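You operate a simulated robot arm through the tools that you are given. There is no shell and no other tool. Be economical: measure what you need, move in short steps, check, and stop when the job is done.

You are at the controls of a simulated robot arm. One attempt, no reset.

TASK
Fetch the paprika shaker and set it on the middle of the dining table. Then take the pear bottle and put it on top of the brown cocoa tin.
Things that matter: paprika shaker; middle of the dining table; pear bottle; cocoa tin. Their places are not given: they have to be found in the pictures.

The check looks at the end state, three seconds after you hand in, the way a careful person would. Anything else that was tipped, shoved, dropped, spilled or broken makes it a failure.

THE ROBOT
A 7-joint arm with a two-finger parallel gripper, fixed in place. Base frame: the origin is at the foot of the arm, x ahead of it, y to its left, z up; the work surface is at about z = 76. Lengths are in cm, angles in degrees, forces in N, time in s.
With the tool pointing down near the work surface it reaches from about 30 to 70 cm from the base axis. Its first joint turns from -66.0 to 66.0 degrees. Payload 1.57 kg.
The tool frame sits at the grasp point between the pads (the TCP): z along the fingers, y along the line on which they close. The tips reach 3 cm beyond it. The gripper opens to 11 cm. The fingers are 2.4 cm wide and 1.2 cm thick; the gripper's body (4.8 by 11.2 cm) begins 7.8 cm behind the TCP.
Orientation is that of the tool frame in the base frame, as a unit quaternion [w, x, y, z]. With the fingers straight down and closing along the base's y, the tool's x points along the base's -x, its y along +y and its z along -z.

THE INTERFACE
- The arm moves only by the tool send_rows. Its argument "series" is text: rows parted by semicolons, each of 7 numbers parted by spaces: the shift along the tool's x, y, z in cm, then the turn, a rotation vector about the tool's x, y, z in degrees, then the finger opening in cm, from 0 to 11. In form: tx ty tz rx ry rz gripper; .... A call has 1 to 12 rows; each row is the pose to reach, as a shift and turn from the pose commanded when the call began, along the tool's axes at that moment. A row lasts 0.2 s, in which the tool goes at most 5 cm and 8.6 degrees; a call with a longer step from one row to the next is refused whole, and so is a gripper value outside its range. Where a pose cannot be reached the arm comes as near as it can. A force on the tool above 40 N (or 10 N above the force at the start of the call, whichever is more), or a blocked arm, ends the call early, and 0.2 s more pass. The fingers move at their own pace (about 10.8 cm/s each) and stop on an object; they squeeze with about 43 N. The grip force told is the motor's: it shows also when the fingers shut on nothing. Time passes only in rows, and 0.2 s behind the last, so rows that repeat a pose let the fingers close. The reply holds the time, the measured pose of the TCP, the force on the tool along the base axes, the opening and the grip force, in the units named above and with some noise, and new pictures: "show" is both (left out), scene, wrist or none.
- Cameras (640 x 400 px; columns grow to the right, rows downward): "scene" is fixed at [16.17, -39.09, 139.69]; the picture's right is [0.82, -0.57, 0.00], its down [-0.36, -0.51, -0.78] and it looks along [0.45, 0.64, -0.62] (base axes); focal length 344 px, centre (320, 200). "wrist" rides on the gripper at [-3.6, 0, -8] in the tool frame; the picture's right is [0.00, -1.00, 0.00], its down [0.97, 0.00, -0.24] and it looks along [0.24, 0.00, 0.97] (tool axes); focal length 218 px, centre (320, 200).
- measure_at(camera, pixels): for up to 12 pixels [column, row] of the newest picture of that camera ("zoom" is the newest enlarged one), the place [x, y, z] in the base frame of the surface seen there, good to about 0.2 cm. No time passes.
- close_up(camera, box): a new picture of the part [left, top, right, bottom] of that camera's present view, enlarged. No time passes.
- job_done(): hands the job in; it is judged then, once.

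Work in short steps. Measure before you move; look again where a grasp or a placing could have gone wrong, and mend it. You have 80 turns and 120 pictures in all, those below and enlarged ones among them. Open the gripper and draw the arm clear of the work before you hand the job in, unless the task says otherwise; then end with one line.

The tools are called after "Request:" as name(argument=value, ...) on one line, values as JSON. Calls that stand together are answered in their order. send_rows: Moves the arm, as the interface text tells. Its arguments: {"type":"object","properties":{"series":{"type":"string"},"show":{"type":"string","enum":["both","scene","wrist","none"]}},"required":["series"]} The other tools are called the same way: measure_at (camera, pixels) gives the place of the surface under pixels of a picture; close_up (camera, box) takes an enlarged picture of a part of a camera's view; job_done () hands the job in.

At the start:

```text
time_s: 0.0
tcp_pos: [46.5, 4.58, 114.22]
orientation: [0.0, 0.001, 1.0, 0.0]
ft_force: [0.3, -0.4, -0.7]
width: 11.02
finger_force: 0.0
```

scene: 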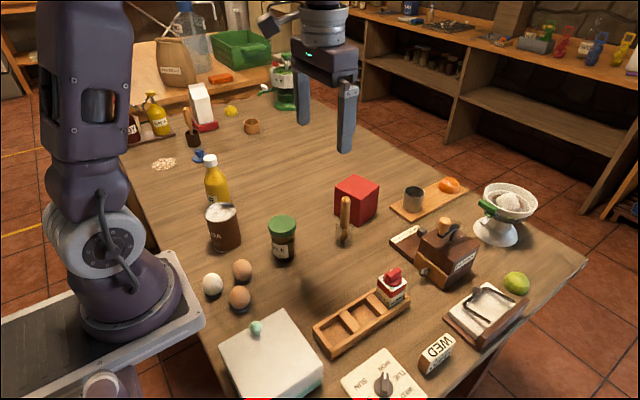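
wrist: 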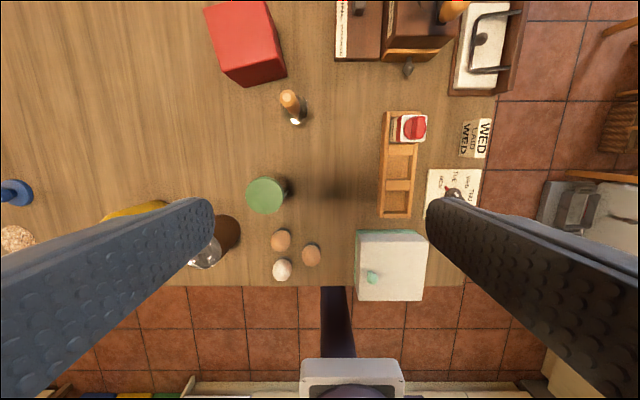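

I'll look closer at the likely items: the red-capped shaker at (392,287), the bottles at (215,180) and (157,115), and the tin at (223,227).

Request:
close_up(camera="scene", box=[120, 80, 320, 205])

Request:
close_up(camera="scene", box=[180, 140, 340, 320])

Request:
close_up(camera="scene", box=[310, 170, 570, 370])

```text
3.20 times, centred on (220, 142) of scene
```

zoom: 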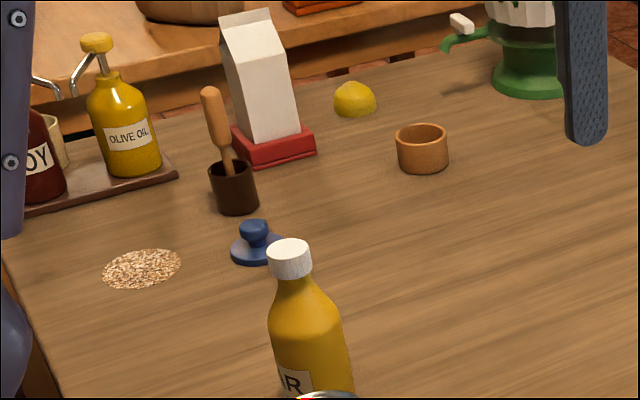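

```text
2.22 times, centred on (260, 230) of scene
```

zoom: 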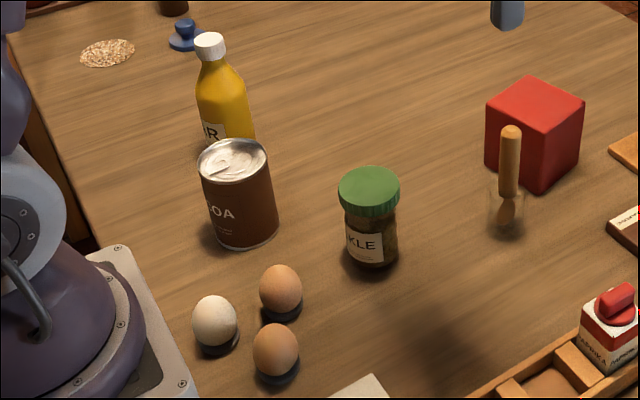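

```text
2.00 times, centred on (440, 270) of scene
```

zoom: 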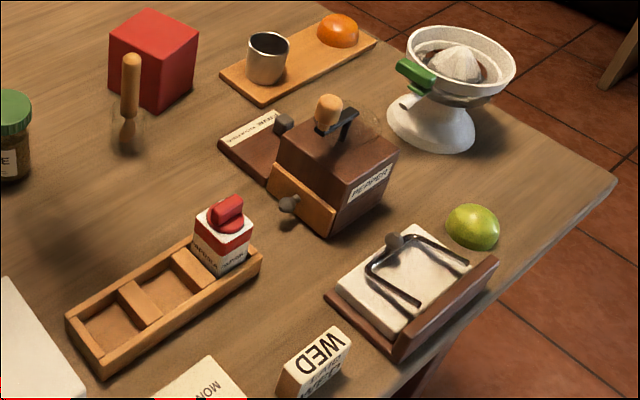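

The shaker sits in the rack at (392,287), the pear bottle at (215,180), the cocoa tin at (223,227). I measure these and the table's edges.

Request:
measure_at(camera="scene", pixels=[[584, 264], [330, 85], [478, 195], [120, 155], [205, 345], [470, 385], [272, 72], [285, 80], [150, 55], [130, 95], [215, 68], [540, 310]])

Request:
measure_at(camera="scene", pixels=[[210, 159], [210, 165], [218, 190], [222, 213], [210, 208], [238, 210], [224, 235], [393, 275], [392, 292], [380, 283], [405, 283], [392, 302]])

Request:
measure_at(camera="wrist", pixels=[[413, 128], [405, 113], [405, 143], [427, 128], [394, 128], [382, 110], [417, 110], [410, 217], [380, 217], [230, 233], [205, 250], [390, 152]])

Request:
close_up(camera="wrist", box=[360, 90, 460, 230])

```text
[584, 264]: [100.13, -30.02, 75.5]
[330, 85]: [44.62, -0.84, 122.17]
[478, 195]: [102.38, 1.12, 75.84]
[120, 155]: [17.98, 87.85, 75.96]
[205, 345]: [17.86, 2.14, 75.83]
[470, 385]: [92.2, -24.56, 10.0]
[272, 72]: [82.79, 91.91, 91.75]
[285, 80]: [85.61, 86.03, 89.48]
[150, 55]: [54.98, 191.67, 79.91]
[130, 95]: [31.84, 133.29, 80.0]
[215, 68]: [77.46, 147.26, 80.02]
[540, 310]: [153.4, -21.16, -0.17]
```

```text
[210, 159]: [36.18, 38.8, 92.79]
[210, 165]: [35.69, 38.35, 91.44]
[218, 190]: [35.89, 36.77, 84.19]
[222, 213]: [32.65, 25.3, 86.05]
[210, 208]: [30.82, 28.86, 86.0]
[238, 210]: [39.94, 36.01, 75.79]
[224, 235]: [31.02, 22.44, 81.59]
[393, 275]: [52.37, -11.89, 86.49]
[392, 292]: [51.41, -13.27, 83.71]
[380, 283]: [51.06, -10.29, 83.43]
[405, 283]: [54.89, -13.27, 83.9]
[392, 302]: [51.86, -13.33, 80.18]
```

```text
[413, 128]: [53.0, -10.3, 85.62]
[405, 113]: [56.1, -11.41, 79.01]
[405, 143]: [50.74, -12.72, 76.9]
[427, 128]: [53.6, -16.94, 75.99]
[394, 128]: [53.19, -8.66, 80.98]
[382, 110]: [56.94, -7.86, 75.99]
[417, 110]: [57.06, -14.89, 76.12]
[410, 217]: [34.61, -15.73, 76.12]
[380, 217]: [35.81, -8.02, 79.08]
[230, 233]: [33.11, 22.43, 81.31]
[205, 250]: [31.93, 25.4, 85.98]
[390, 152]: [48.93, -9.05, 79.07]
```

```text
2.86 times, centred on (410, 160) of wrist
```

zoom: 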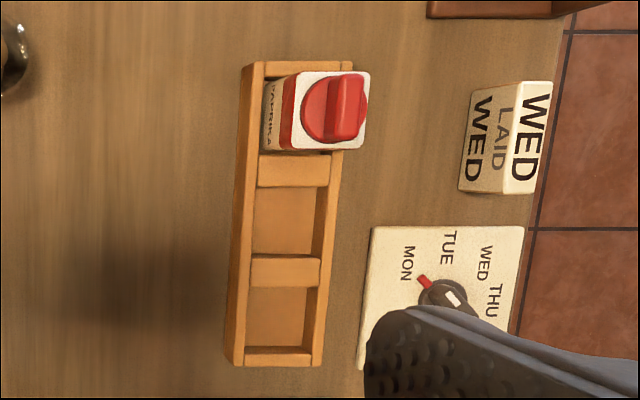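

The rack, tin and bottle are located; now I need the table's extents for its middle.

Request:
close_up(camera="scene", box=[90, 50, 370, 225])

Request:
measure_at(camera="scene", pixels=[[180, 108], [215, 98], [255, 90], [575, 250], [520, 215], [575, 270], [560, 285], [535, 300], [525, 315], [490, 335], [480, 345], [430, 375]])

Request:
measure_at(camera="wrist", pixels=[[490, 115], [494, 115], [498, 115], [493, 150], [482, 210], [498, 170], [400, 302], [300, 284], [340, 284], [250, 284], [480, 135], [467, 135]])

```text
2.29 times, centred on (230, 138) of scene
```

zoom: 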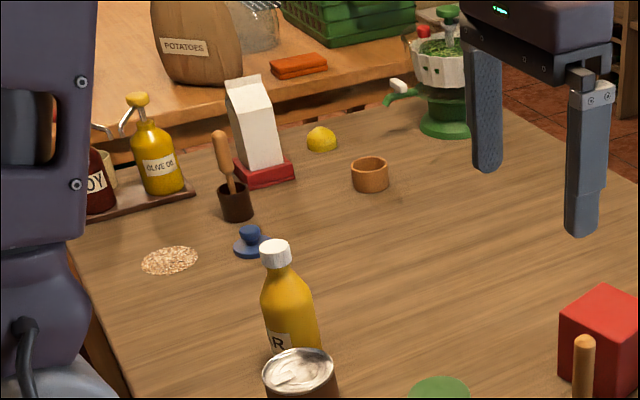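

```text
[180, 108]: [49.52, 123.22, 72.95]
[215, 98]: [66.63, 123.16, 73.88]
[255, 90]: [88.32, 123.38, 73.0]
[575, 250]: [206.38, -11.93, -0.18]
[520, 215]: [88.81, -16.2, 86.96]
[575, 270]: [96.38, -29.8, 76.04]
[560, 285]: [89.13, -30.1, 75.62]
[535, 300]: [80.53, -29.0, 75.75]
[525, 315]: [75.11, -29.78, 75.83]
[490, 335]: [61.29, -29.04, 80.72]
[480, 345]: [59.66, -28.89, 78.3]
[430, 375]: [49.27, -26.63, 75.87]
```

```text
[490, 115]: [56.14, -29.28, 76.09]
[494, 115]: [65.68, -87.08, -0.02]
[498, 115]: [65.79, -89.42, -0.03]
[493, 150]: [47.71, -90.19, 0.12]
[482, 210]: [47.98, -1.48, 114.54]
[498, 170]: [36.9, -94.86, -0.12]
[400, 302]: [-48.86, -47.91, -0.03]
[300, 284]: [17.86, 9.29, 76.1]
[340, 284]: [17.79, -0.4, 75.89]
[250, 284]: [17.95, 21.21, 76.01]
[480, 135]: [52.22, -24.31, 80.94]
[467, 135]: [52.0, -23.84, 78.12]
```

Request:
measure_at(camera="zoom", pixels=[[300, 128], [350, 115], [375, 108], [210, 155], [540, 120], [570, 140], [600, 160], [510, 95], [500, 100], [200, 150], [330, 118], [75, 235]])

Request:
measure_at(camera="scene", pixels=[[380, 122], [420, 150], [480, 188], [375, 125], [415, 152], [478, 192], [355, 185], [345, 200], [375, 190], [345, 205], [282, 220], [345, 240]])

```text
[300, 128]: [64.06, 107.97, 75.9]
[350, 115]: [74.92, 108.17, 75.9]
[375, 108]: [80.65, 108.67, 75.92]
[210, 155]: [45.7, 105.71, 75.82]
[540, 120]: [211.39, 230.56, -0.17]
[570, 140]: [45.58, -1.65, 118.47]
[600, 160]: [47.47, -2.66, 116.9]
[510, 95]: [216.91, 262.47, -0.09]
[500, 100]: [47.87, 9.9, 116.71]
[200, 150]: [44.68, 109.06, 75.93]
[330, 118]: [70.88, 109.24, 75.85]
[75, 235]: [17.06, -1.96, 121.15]
```

```text
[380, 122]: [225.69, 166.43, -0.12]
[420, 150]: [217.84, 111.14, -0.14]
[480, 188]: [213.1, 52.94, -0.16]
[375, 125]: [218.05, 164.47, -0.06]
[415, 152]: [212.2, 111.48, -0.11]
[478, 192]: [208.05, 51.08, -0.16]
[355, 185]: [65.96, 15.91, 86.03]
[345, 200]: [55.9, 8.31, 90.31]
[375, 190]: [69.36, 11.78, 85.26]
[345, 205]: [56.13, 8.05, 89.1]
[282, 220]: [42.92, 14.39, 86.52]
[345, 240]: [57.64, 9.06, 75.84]
```

The table spans x≈18–102.5, y≈−30–110, so its middle is about (60, 40). I move over the shaker to measure it more closely.

Request:
send_rows(series="-1.1 -2.75 2.7 0 0 0 11; -2.2 -5.5 5.4 0 0 0 11; -3.3 -8.25 8.1 0 0 0 11; -4.4 -11 10.8 0 0 0 11; -5.5 -13.75 13.5 0 0 0 11; -6.5 -16.5 16.2 0 0 0 11; -6.5 -16.5 16.2 0 0 0 11", show="wrist")

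```text
time_s: 1.6
tcp_pos: [53.03, -12.05, 97.87]
orientation: [-0.001, -0.001, 1.0, -0.001]
ft_force: [0.3, 0.2, 0.0]
width: 11.03
finger_force: 0.0
```

wrist: 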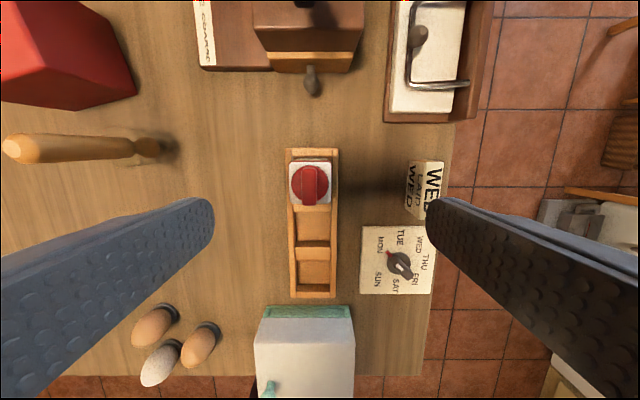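

Request:
close_up(camera="wrist", box=[270, 135, 360, 225])

Request:
measure_at(camera="wrist", pixels=[[292, 166], [328, 166], [328, 200], [292, 200], [310, 185], [290, 183], [330, 183], [300, 152], [340, 290], [430, 195], [408, 180], [312, 85]])

```text
4.44 times, centred on (315, 180) of wrist
```

zoom: 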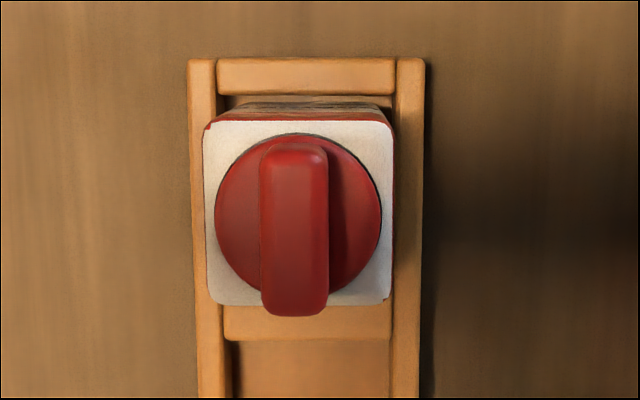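

```text
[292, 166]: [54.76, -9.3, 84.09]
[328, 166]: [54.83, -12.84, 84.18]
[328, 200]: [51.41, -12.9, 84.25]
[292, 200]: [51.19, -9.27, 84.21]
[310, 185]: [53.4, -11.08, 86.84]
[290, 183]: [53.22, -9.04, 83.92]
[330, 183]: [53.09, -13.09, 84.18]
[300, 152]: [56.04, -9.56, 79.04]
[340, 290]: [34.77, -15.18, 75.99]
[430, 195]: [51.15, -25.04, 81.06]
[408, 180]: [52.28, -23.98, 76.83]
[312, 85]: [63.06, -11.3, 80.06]
```

Shaker centre is (53.0, −11.1), 4.2 cm square, top z 84.2, rack walls 79.05. I descend with tips at about 79.7 and close.

Request:
send_rows(series="0 0.97 4 0 0 0 9; 0 0.97 8 0 0 0 8; 0 0.97 11.5 0 0 0 8; 0 0.97 14 0 0 0 8; 0 0.97 15.2 0 0 0 8; 0 0.97 15.2 0 0 0 8; 0 0.97 15.2 0 0 0 3; 0 0.97 15.2 0 0 0 3; 0 0.97 15.2 0 0 0 3", show="both")

```text
time_s: 3.6
tcp_pos: [53.07, -10.97, 82.86]
orientation: [0.0, 0.0, 1.0, 0.0]
ft_force: [-0.3, -0.3, -0.2]
width: 4.36
finger_force: 42.8
```

scene: 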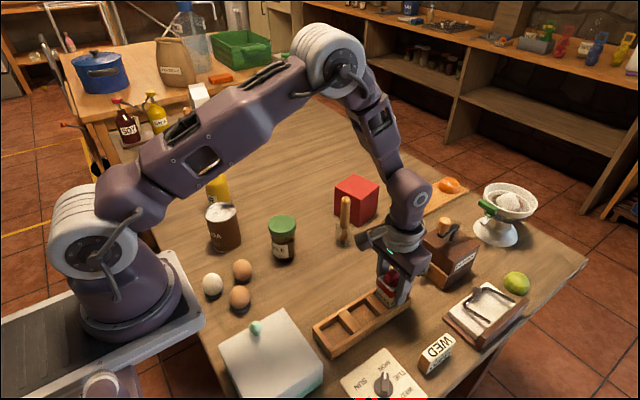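
wrist: 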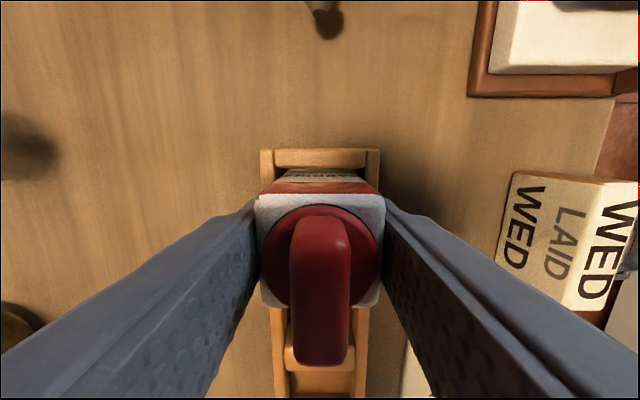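

Gripped at width 4.36. I lift straight up.

Request:
send_rows(series="0 0 -1 0 0 0 3; 0 0 -2.5 0 0 0 3; 0 0 -5 0 0 0 3; 0 0 -9 0 0 0 3; 0 0 -13 0 0 0 3; 0 0 -17 0 0 0 3; 0 0 -20 0 0 0 3; 0 0 -20 0 0 0 3", show="scene")

```text
time_s: 5.4
tcp_pos: [52.86, -10.74, 102.85]
orientation: [0.0, 0.0, 1.0, 0.0]
ft_force: [1.1, -0.1, -0.7]
width: 4.33
finger_force: 42.9
```

scene: 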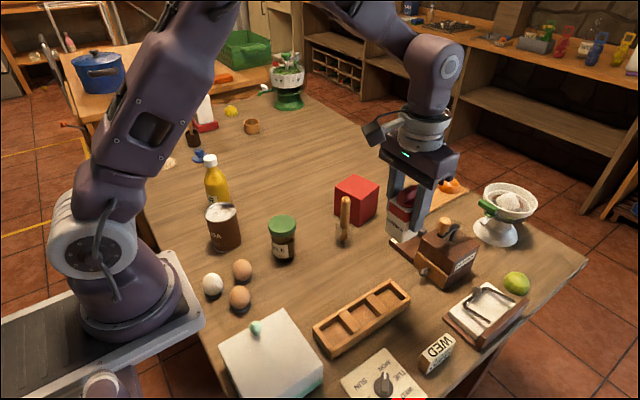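

Request:
measure_at(camera="scene", pixels=[[392, 228], [395, 236], [397, 239], [388, 232], [405, 236], [400, 240], [398, 215]])

Request:
send_rows(series="-0.54 4.21 0 0 0 0 3; -1.08 8.42 0 0 0 0 3; -1.62 12.63 0 0 0 0 3; -2.16 16.84 0 0 0 0 3; -2.7 21.05 0 0 0 0 3; -3.24 25.26 0 0 0 0 3; -3.78 29.47 0 0 0 0 3; -4.32 33.68 0 0 0 0 3; -4.86 37.89 0 0 0 0 3; -5.4 42.1 0 0 0 0 3; -5.94 46.3 0 0 0 0 3; -6.5 50.5 0 0 0 0 3", show="both")

```text
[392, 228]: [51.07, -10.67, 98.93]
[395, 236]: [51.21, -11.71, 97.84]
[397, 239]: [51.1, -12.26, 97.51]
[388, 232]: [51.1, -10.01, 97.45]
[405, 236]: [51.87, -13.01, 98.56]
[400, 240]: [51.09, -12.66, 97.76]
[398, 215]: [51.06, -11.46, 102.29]
```

```text
time_s: 8.0
tcp_pos: [55.67, 34.78, 103.38]
orientation: [0.0, 0.001, 1.0, 0.001]
ft_force: [0.2, 0.3, 0.1]
width: 4.34
finger_force: 42.9
out of reach, approached as far as the arm can: row 11, 12
```

scene: 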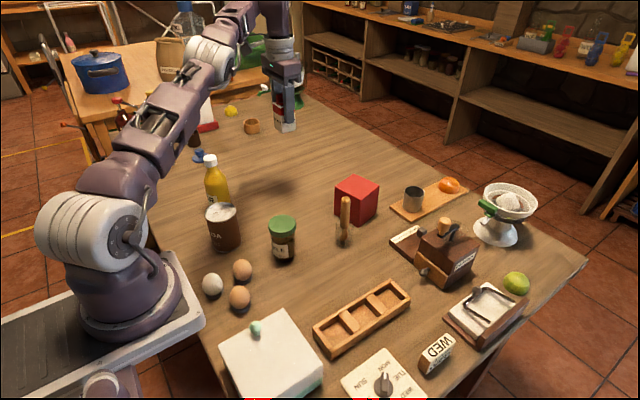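
wrist: 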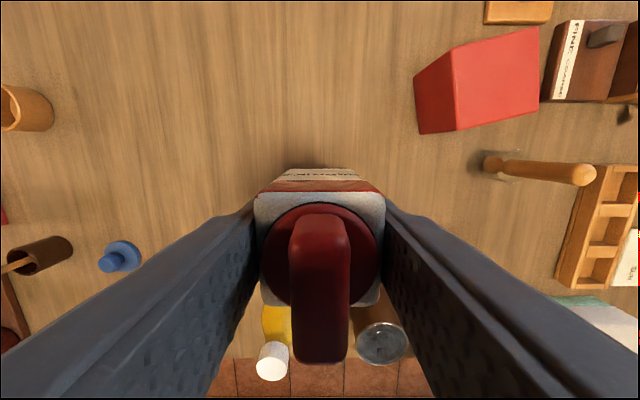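

Bottom of the shaker is about 5.4 cm under the TCP. The arm is at its reach limit at this height; I descend and then move outward lower.

Request:
send_rows(series="0 0 4 0 0 0 3; 0 0 8 0 0 0 3; 0 0 12 0 0 0 3; 0 0 16 0 0 0 3; 0 0 16 0 0 0 3", show="none")

```text
time_s: 9.2
tcp_pos: [55.72, 34.85, 87.53]
orientation: [0.0, 0.001, 1.0, 0.0]
ft_force: [-0.3, 0.5, -1.0]
width: 4.34
finger_force: 43.1
```

Now outward toward (59.5, 39.5) at this height.

Request:
send_rows(series="-1.3 1.6 0.6 0 0 0 3; -2.6 3.2 1.2 0 0 0 3; -3.8 4.8 2 0 0 0 3; -3.8 4.8 2 0 0 0 3", show="both")

```text
time_s: 10.2
tcp_pos: [56.64, 36.76, 85.97]
orientation: [0.0, -0.001, 1.0, 0.0]
ft_force: [-0.7, -0.5, -1.2]
width: 4.34
finger_force: 43.1
out of reach, approached as far as the arm can: row 2, 3, 4
```

scene: 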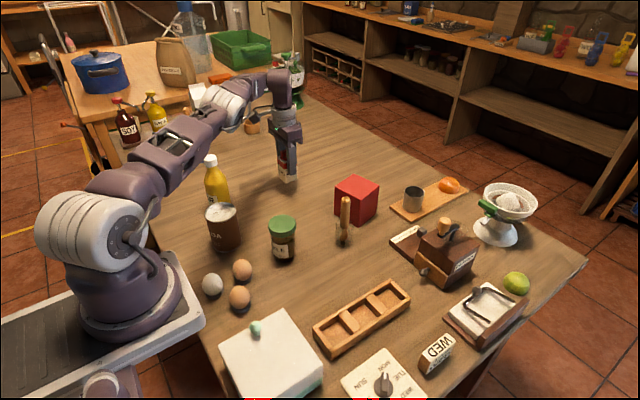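
wrist: 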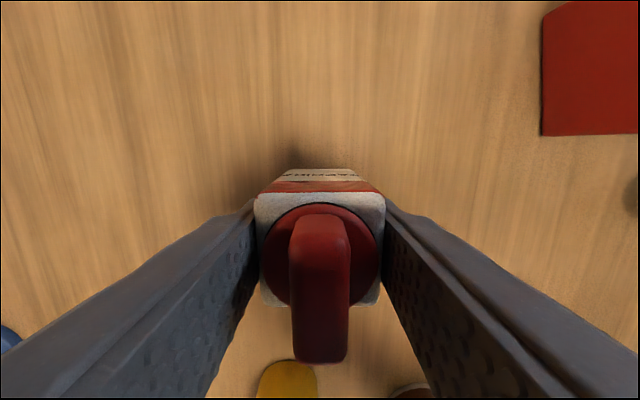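

Reach grows as it gets lower; I go to a hair above the table and outward.

Request:
send_rows(series="0 0 1.5 0 0 0 3; 0 0 3 0 0 0 3; -1.0 0.7 3.3 0 0 0 3; -2 1.5 3.3 0 0 0 3; -2 1.5 3.3 0 0 0 3", show="scene")

```text
time_s: 11.4
tcp_pos: [56.62, 36.68, 83.08]
orientation: [0.0, 0.001, 1.0, 0.0]
ft_force: [0.7, -0.1, -0.5]
width: 4.34
finger_force: 43.4
out of reach, approached as far as the arm can: row 3, 4, 5
```

scene: 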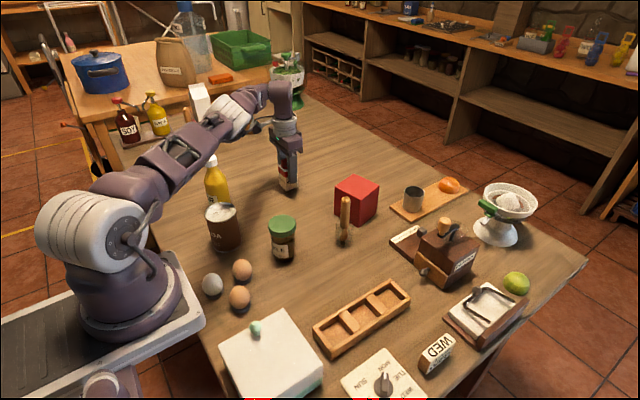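

Limit is about 67.5 cm upright. A 6° tilt about the closing line buys reach toward the true middle; the small base will settle flat.

Request:
send_rows(series="0 0 0 0 -3 0 3; 0 0 0 0 -6 0 3; -0.7 0.7 0 0 -6 0 3; -1.2 1.2 0 0 -6 0 3; -1.7 1.6 0 0 -6 0 3; -1.7 1.6 0 0 -6 0 3", show="none")

```text
time_s: 12.8
tcp_pos: [57.4, 38.79, 82.97]
orientation: [0.049, -0.018, 0.999, 0.001]
ft_force: [0.6, 0.0, -0.6]
width: 4.34
finger_force: 43.4
out of reach, approached as far as the arm can: row 1, 5
```

Now at (57.4, 38.8). Lowering to contact gently.

Request:
send_rows(series="0.05 0 0.5 0 0 0 3; 0.09 0 0.9 0 0 0 3; 0.12 0 1.2 0 0 0 3; 0.14 0 1.4 0 0 0 3; 0.14 0 1.4 0 0 0 3", show="both")

```text
time_s: 14.0
tcp_pos: [58.29, 38.08, 81.92]
orientation: [0.054, 0.001, 0.999, 0.002]
ft_force: [5.1, 4.3, 34.9]
width: 4.36
finger_force: 43.2
out of reach, approached as far as the arm can: row 1
```

scene: 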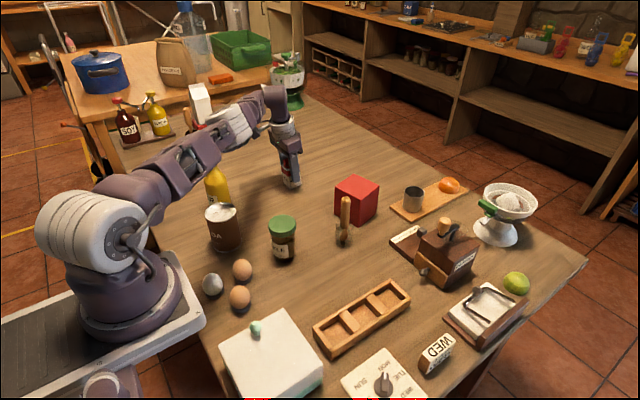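
wrist: 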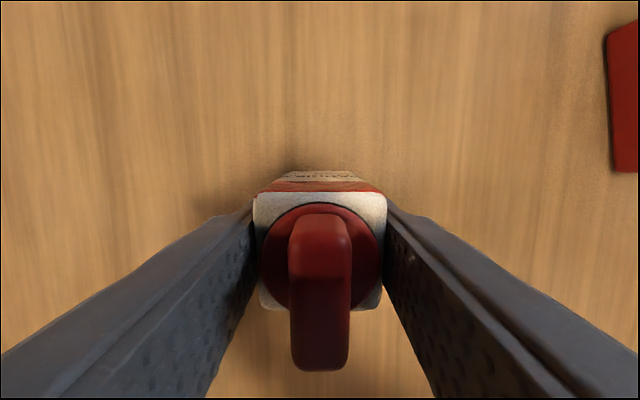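

Contact (35 N). I ease off slightly, then open gradually and rise.

Request:
send_rows(series="0 0 -0.15 0 0 0 3; 0 0 -0.2 0 0 0 4.2; 0 0 -0.2 0 0 0 4.7; 0 0 -0.2 0 0 0 5.3; 0 0 -0.2 0 0 0 7; 0 0 -0.2 0 0 0 8; 0 0 -0.2 0 0 0 8", show="both")

```text
time_s: 15.6
tcp_pos: [58.3, 38.2, 81.79]
orientation: [0.053, 0.0, 0.999, 0.001]
ft_force: [0.0, 0.5, -0.3]
width: 8.0
finger_force: 0.1
```

scene: 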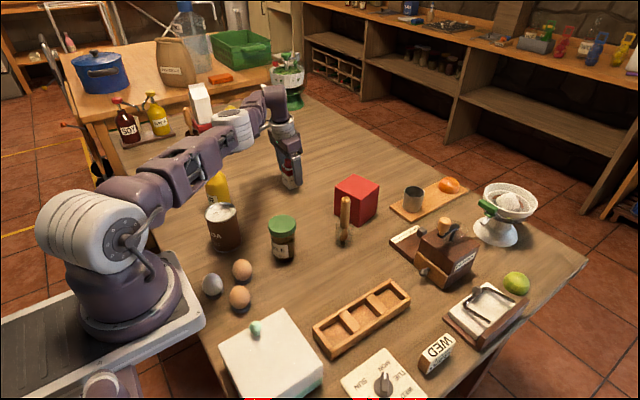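
wrist: 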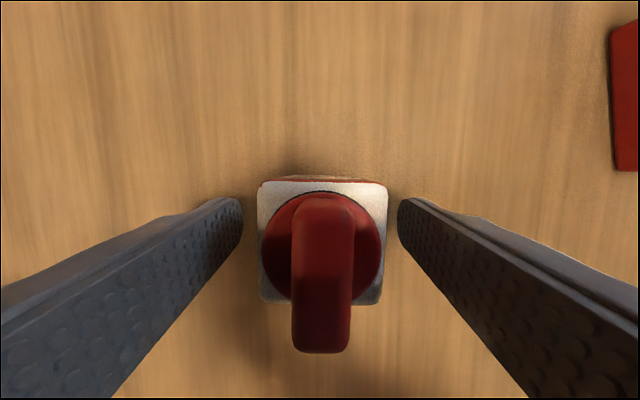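

Shaker stands free. I withdraw upward along the tool, then level the tool.

Request:
send_rows(series="0 0 -3 0 0 0 8; 0 0 -6 0 0 0 8; 0.5 0 -9.5 0 0 0 9; 2 0 -13 0 0 0 11; 4 0 -16 0 3 0 11; 6 0 -19 0 6 0 11; 8 0 -21 0 6.1 0 11; 8 0 -21 0 6.1 0 11", show="both")

```text
time_s: 17.4
tcp_pos: [48.35, 38.48, 102.2]
orientation: [-0.001, 0.001, 1.0, 0.0]
ft_force: [-0.3, 0.3, 0.8]
width: 10.99
finger_force: 0.1
```

scene: 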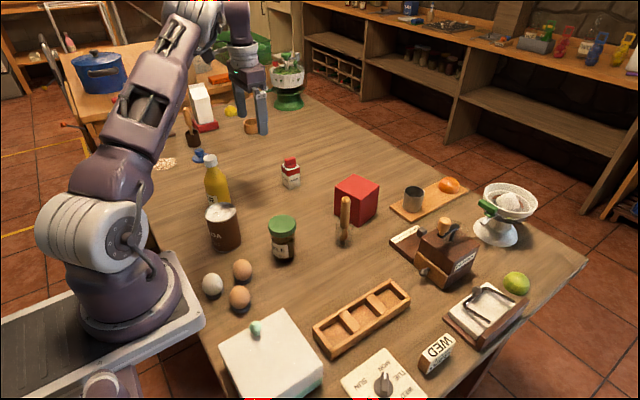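
wrist: 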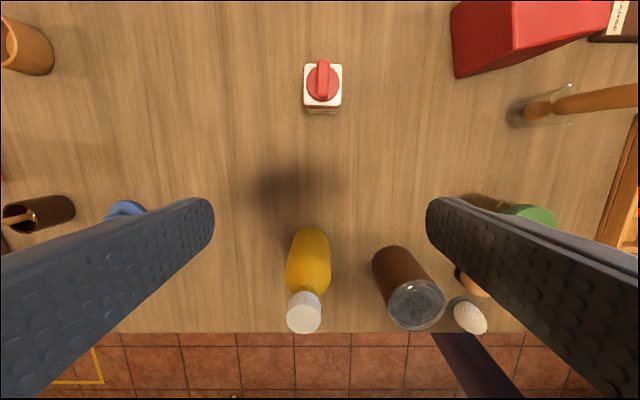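

Shaker is upright at (291,172). Now a close look at bottle and tin.

Request:
close_up(camera="wrist", box=[270, 210, 480, 345])

Request:
measure_at(camera="wrist", pixels=[[304, 318], [290, 318], [318, 318], [308, 260], [290, 268], [328, 268], [308, 232], [415, 305], [392, 305], [440, 305], [412, 326], [418, 285]])

Request:
measure_at(camera="scene", pixels=[[291, 160], [290, 180], [221, 205], [222, 214], [208, 211], [235, 213], [221, 220], [204, 185], [225, 185], [217, 170], [211, 157], [226, 198]])

Request:
close_up(camera="scene", box=[170, 140, 270, 260])

```text
2.96 times, centred on (375, 278) of wrist
```

zoom: 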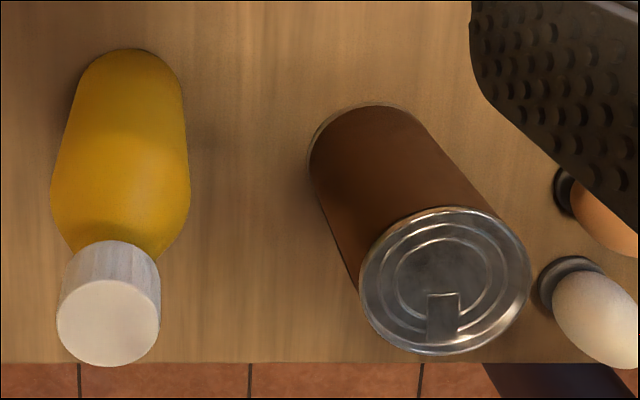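

```text
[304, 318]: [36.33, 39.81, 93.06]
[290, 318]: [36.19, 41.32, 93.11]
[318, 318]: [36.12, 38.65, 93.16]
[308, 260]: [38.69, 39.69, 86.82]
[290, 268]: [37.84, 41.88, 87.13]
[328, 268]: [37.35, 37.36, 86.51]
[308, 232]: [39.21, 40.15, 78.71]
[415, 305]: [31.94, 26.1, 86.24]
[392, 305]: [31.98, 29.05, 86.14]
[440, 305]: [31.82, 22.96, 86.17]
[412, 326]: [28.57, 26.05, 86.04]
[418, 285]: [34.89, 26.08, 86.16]
```

```text
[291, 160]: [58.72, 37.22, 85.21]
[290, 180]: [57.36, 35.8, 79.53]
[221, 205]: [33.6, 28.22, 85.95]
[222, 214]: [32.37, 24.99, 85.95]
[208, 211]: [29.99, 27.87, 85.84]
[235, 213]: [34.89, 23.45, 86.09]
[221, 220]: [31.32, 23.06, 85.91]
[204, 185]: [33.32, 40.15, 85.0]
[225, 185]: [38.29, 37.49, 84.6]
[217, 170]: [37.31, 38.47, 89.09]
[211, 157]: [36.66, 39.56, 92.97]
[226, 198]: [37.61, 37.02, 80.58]
```

```text
3.33 times, centred on (220, 200) of scene
```

zoom: 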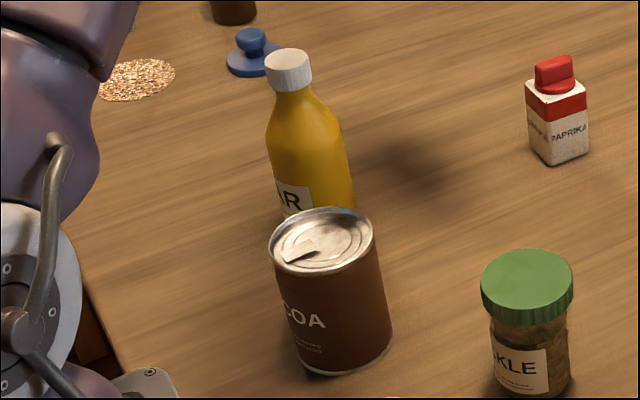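

I profile the bottle's silhouette to pick the grip height.

Request:
measure_at(camera="zoom", pixels=[[290, 62], [293, 88], [293, 100], [297, 115], [300, 130], [303, 145], [307, 165], [310, 185], [350, 195], [345, 155], [272, 150], [277, 190]])

Request:
measure_at(camera="wrist", pixels=[[288, 290], [329, 285], [286, 275], [330, 275], [294, 250], [325, 250], [297, 235], [320, 235], [304, 300], [304, 330], [288, 310], [321, 310]])

```text
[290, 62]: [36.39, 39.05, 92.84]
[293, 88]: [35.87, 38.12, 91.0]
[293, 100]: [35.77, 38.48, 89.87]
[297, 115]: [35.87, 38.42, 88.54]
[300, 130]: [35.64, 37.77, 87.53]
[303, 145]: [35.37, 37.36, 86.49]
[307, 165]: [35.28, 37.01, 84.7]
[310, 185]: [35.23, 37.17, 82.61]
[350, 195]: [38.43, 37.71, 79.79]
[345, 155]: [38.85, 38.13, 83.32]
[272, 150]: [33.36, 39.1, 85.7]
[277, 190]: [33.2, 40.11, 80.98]
```

```text
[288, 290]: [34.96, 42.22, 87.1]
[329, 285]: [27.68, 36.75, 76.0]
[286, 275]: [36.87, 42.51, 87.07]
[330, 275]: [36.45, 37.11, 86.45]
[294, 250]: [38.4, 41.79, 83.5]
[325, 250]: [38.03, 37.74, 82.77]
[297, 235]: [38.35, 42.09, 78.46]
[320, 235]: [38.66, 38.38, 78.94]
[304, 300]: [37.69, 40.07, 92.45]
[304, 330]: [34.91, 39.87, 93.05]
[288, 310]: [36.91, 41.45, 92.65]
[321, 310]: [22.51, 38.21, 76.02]
```

Bottle axis ≈ (36.2, 39.8), body radius 2.85 up to z 86.5, cap top 93.1. TCP at 86 keeps the palm clear. I go above it first.

Request:
send_rows(series="3 0.3 0 0 0 0 11; 6 0.7 0 0 0 0 11; 9 1 0 0 0 0 11; 12.15 1.35 0 0 0 0 11; 12.15 1.35 2 0 0 0 11; 12.15 1.35 2 0 0 0 11", show="both")

```text
time_s: 18.8
tcp_pos: [36.11, 39.63, 100.02]
orientation: [-0.001, 0.001, 1.0, 0.0]
ft_force: [0.0, -0.1, 0.7]
width: 11.01
finger_force: 0.1
```

scene: 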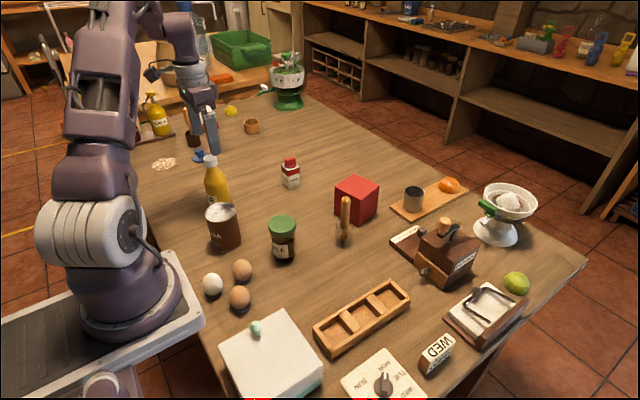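
wrist: 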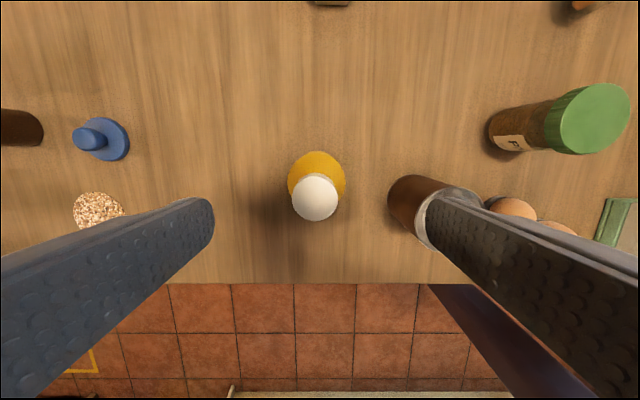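

Request:
measure_at(camera="wrist", pixels=[[315, 198], [297, 198], [333, 198], [316, 178], [316, 217], [290, 180], [344, 180], [318, 154]])

```text
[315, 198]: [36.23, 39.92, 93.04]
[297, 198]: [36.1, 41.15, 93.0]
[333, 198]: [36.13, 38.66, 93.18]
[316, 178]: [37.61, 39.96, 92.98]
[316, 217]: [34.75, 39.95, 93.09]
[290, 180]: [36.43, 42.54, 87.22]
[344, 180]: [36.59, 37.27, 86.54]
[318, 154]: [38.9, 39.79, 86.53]
```

Centre confirmed at (36.2, 39.9). Descend 14 cm, then close.

Request:
send_rows(series="-0.05 0.2 4 0 0 0 11; -0.05 0.2 8 0 0 0 11; -0.05 0.2 11 0 0 0 11; -0.05 0.2 13 0 0 0 11; -0.05 0.2 14 0 0 0 11; -0.05 0.2 14 0 0 0 8; -0.05 0.2 14 0 0 0 6; -0.05 0.2 14 0 0 0 4; -0.05 0.2 14 0 0 0 4; -0.05 0.2 14 0 0 0 4", show="both")

```text
time_s: 21.0
tcp_pos: [35.99, 39.82, 85.94]
orientation: [-0.001, 0.0, 1.0, 0.0]
ft_force: [0.6, 0.7, -0.1]
width: 5.86
finger_force: 43.0
```

scene: 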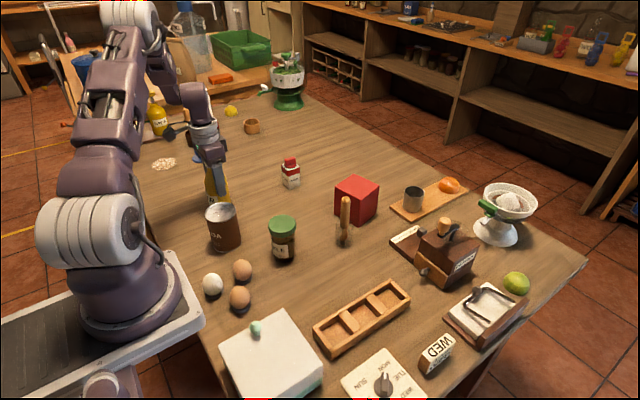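
wrist: 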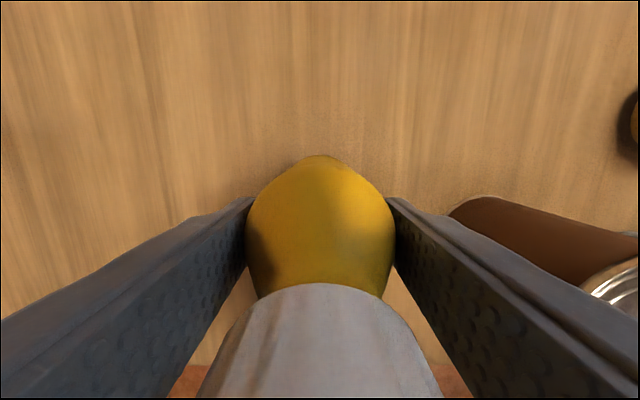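

Gripped at 5.86 cm. Lifting straight up 18 cm.

Request:
send_rows(series="0 0 -1 0 0 0 4; 0 0 -2.5 0 0 0 4; 0 0 -5 0 0 0 4; 0 0 -8 0 0 0 4; 0 0 -11 0 0 0 4; 0 0 -14 0 0 0 4; 0 0 -16 0 0 0 4; 0 0 -17 0 0 0 4; 0 0 -17 0 0 0 4", show="both")

Request:
close_up(camera="scene", box=[160, 90, 280, 260])

```text
time_s: 23.0
tcp_pos: [36.18, 39.87, 103.02]
orientation: [-0.001, -0.001, 1.0, 0.0]
ft_force: [-0.2, -0.2, -3.4]
width: 5.83
finger_force: 42.9
```

scene: 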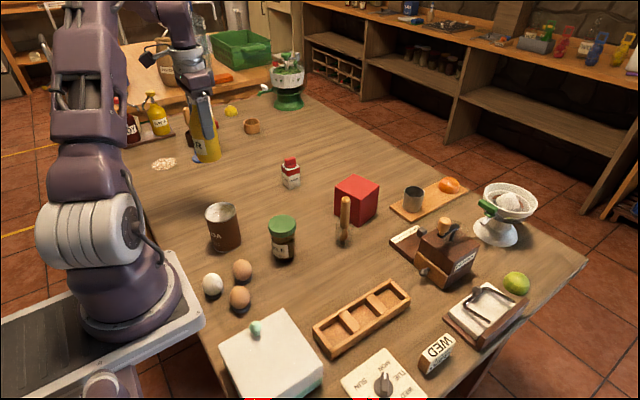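
wrist: 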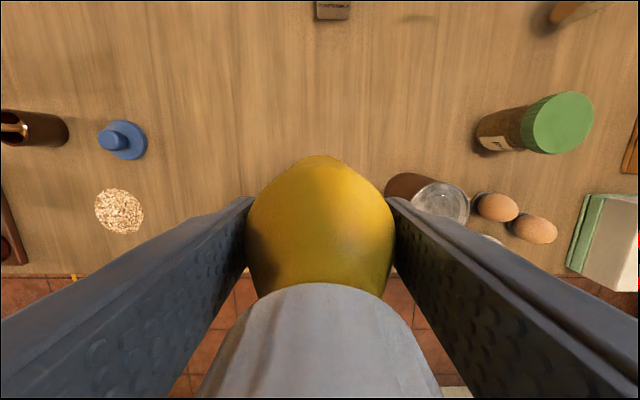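

```text
2.35 times, centred on (220, 175) of scene
```

zoom: 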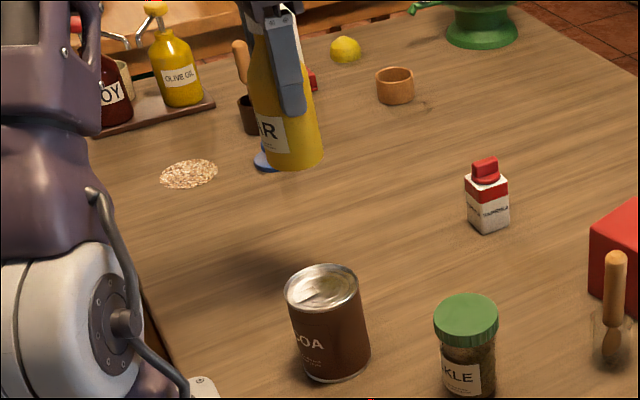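

Request:
measure_at(camera="wrist", pixels=[[412, 203], [468, 203], [440, 182], [440, 224], [440, 203], [422, 188], [460, 219], [459, 188], [421, 218]])

Request:
measure_at(camera="zoom", pixels=[[287, 290], [357, 287], [320, 266], [325, 312], [322, 290], [300, 270], [345, 268], [297, 305], [350, 303], [285, 165], [300, 166], [315, 160]])

```text
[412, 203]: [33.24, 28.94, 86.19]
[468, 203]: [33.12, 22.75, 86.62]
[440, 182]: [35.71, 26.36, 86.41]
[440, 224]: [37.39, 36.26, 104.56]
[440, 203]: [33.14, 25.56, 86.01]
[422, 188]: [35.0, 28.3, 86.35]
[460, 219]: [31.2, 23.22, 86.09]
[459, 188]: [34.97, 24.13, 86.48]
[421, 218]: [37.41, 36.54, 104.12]
```

```text
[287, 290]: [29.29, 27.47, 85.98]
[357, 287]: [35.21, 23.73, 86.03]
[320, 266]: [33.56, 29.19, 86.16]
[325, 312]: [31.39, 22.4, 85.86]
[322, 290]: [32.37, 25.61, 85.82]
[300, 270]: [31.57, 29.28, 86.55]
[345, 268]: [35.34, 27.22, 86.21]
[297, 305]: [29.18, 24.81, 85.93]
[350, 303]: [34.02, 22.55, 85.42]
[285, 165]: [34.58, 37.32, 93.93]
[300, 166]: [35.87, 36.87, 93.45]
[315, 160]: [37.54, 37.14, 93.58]
```

Tin centre fits to (32.2, 25.9), rim z≈86.4. I move the bottle above it with ~6.5 cm clearance.

Request:
send_rows(series="0.7 -2.4 0 0 0 0 4; 1.4 -4.8 0 0 0 0 4; 2.1 -7.2 0 0 0 0 4; 2.8 -9.6 0 0 0 0 4; 3.4 -12 0 0 0 0 4; 4 -14 0 0 0 0 4; 4 -14 2.5 0 0 0 4; 4 -14 4 0 0 0 4; 4 -14 4 0 0 0 4", show="both")

Request:
close_up(camera="scene", box=[160, 130, 280, 270])

```text
time_s: 25.0
tcp_pos: [32.25, 25.82, 98.93]
orientation: [0.0, 0.0, 1.0, 0.0]
ft_force: [-0.2, 0.8, -3.2]
width: 5.83
finger_force: 43.0
```

scene: 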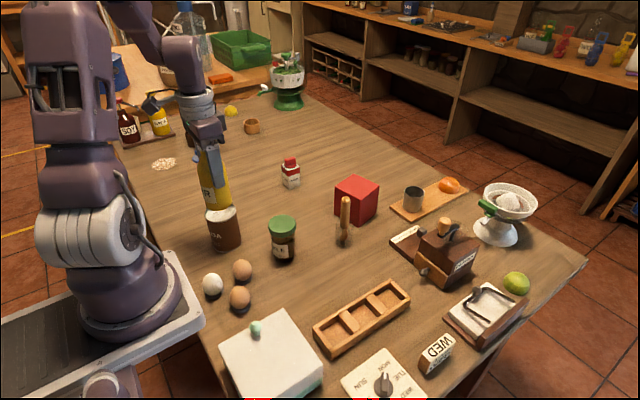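
wrist: 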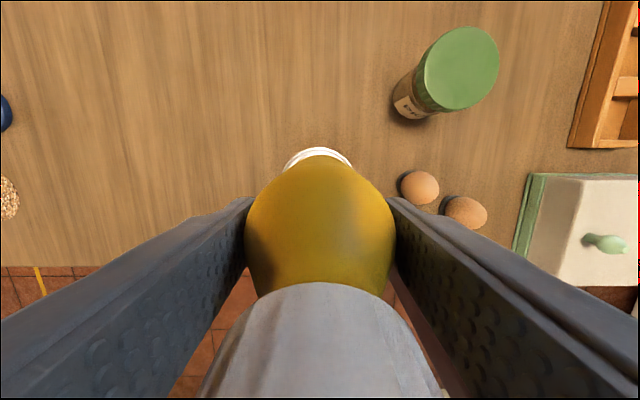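

```text
2.86 times, centred on (220, 200) of scene
```

zoom: 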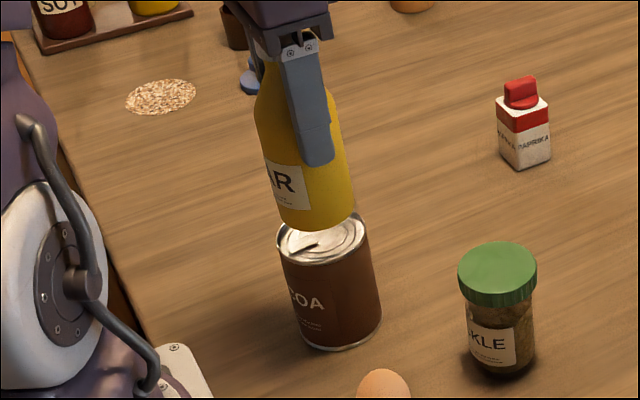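

Bottle is centred over the tin, ~2.7 cm up. I lower gently to just above expected contact.

Request:
send_rows(series="0 0 1 0 0 0 4; 0 0 1.8 0 0 0 4; 0 0 2.3 0 0 0 4; 0 0 2.5 0 0 0 4; 0 0 2.5 0 0 0 4", show="scene")

Request:
close_up(camera="scene", box=[180, 170, 260, 260])

```text
time_s: 26.2
tcp_pos: [32.2, 25.87, 96.4]
orientation: [0.0, 0.001, 1.0, 0.001]
ft_force: [-3.6, -3.1, 26.9]
width: 5.85
finger_force: 43.1
```

scene: 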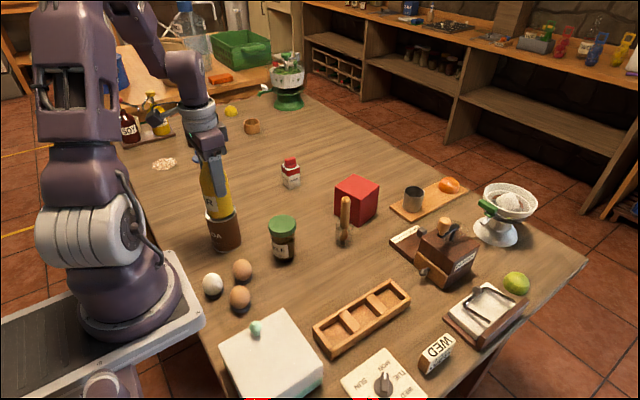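

```text
4.44 times, centred on (220, 215) of scene
```

zoom: 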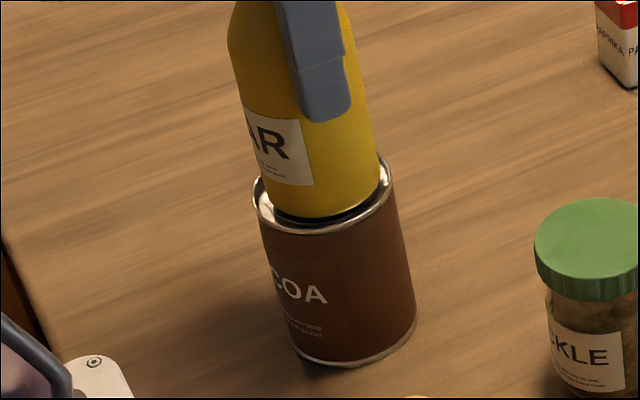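

Contact at 27 N; bottle base sits inside the rim, centred. I ease off and open gradually.

Request:
send_rows(series="0 0 -0.1 0 0 0 4; 0 0 -0.15 0 0 0 5.6; 0 0 -0.15 0 0 0 6; 0 0 -0.15 0 0 0 6.4; 0 0 -0.15 0 0 0 6.8; 0 0 -0.15 0 0 0 7; 0 0 -0.15 0 0 0 7", show="both")

Request:
close_up(camera="scene", box=[170, 140, 270, 260])

```text
time_s: 27.8
tcp_pos: [32.25, 25.8, 96.59]
orientation: [-0.001, 0.0, 1.0, 0.0]
ft_force: [0.5, -0.5, 0.6]
width: 7.02
finger_force: 0.1
```

scene: 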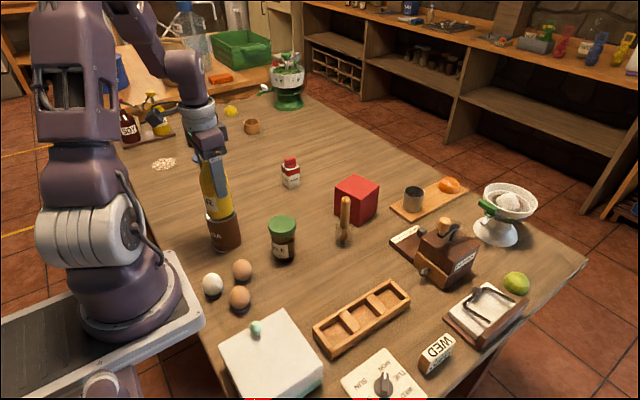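
wrist: 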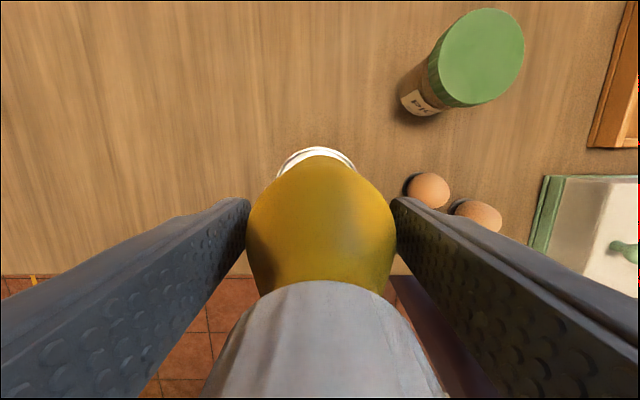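

```text
3.33 times, centred on (220, 200) of scene
```

zoom: 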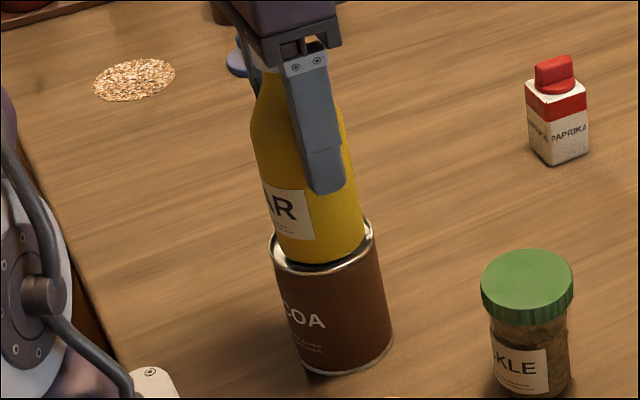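

It stands on its own, upright. I open a bit more and rise straight up.

Request:
send_rows(series="0 0 0 0 0 0 9; 0 0 0 0 0 0 10; 0 0 -2 0 0 0 10; 0 0 -5 0 0 0 10; 0 0 -9 0 0 0 10; 0 0 -13 0 0 0 10; 0 0 -16 0 0 0 10; -3 0 -17 0 0 0 10; -7 0 -17 0 0 0 10; -11 0 -17 0 0 0 10; -15 0 -17 0 0 0 10; -15 0 -17 0 0 0 10", show="both")

Request:
close_up(camera="scene", box=[170, 120, 310, 260])

```text
time_s: 30.4
tcp_pos: [47.2, 25.75, 113.9]
orientation: [-0.001, 0.0, 1.0, 0.001]
ft_force: [1.0, 0.9, 0.2]
width: 9.99
finger_force: 0.0
```

scene: 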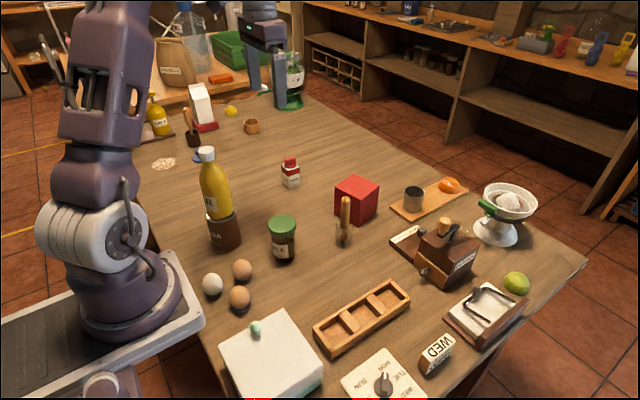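
wrist: 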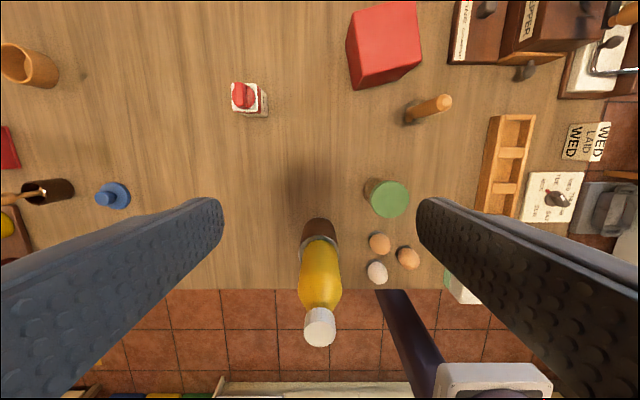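

```text
2.86 times, centred on (240, 190) of scene
```

zoom: 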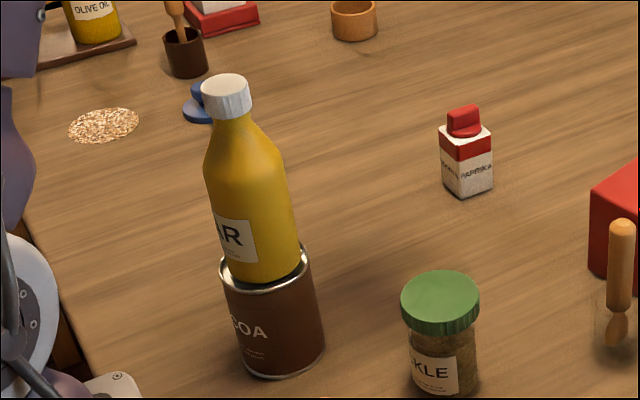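

Both look right; a quick check that the bottle is upright and the shaker is flat.

Request:
measure_at(camera="scene", pixels=[[207, 150], [291, 160], [285, 186], [291, 189]])

Request:
measure_at(camera="wrist", pixels=[[319, 328], [306, 328], [332, 328], [240, 95]])

```text
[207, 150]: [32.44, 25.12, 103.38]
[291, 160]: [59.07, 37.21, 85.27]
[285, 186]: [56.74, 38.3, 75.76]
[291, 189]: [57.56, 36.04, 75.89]
```

```text
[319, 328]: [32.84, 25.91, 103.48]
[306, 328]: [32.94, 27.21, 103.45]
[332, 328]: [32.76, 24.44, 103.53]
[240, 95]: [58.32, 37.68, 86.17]
```

The bottle is upright on the tin (cap centre about (32.5, 25.9), z 103.4), the shaker stands flat near the table's middle, and the arm is clear. I hand in.

Request:
job_done()

```text
The job is handed in.
```

The paprika shaker stands upright about 2–3 cm from the exact middle of the dining table, as far as the arm could reach. The pear bottle stands upright on the cocoa tin, and nothing else was seen to move.
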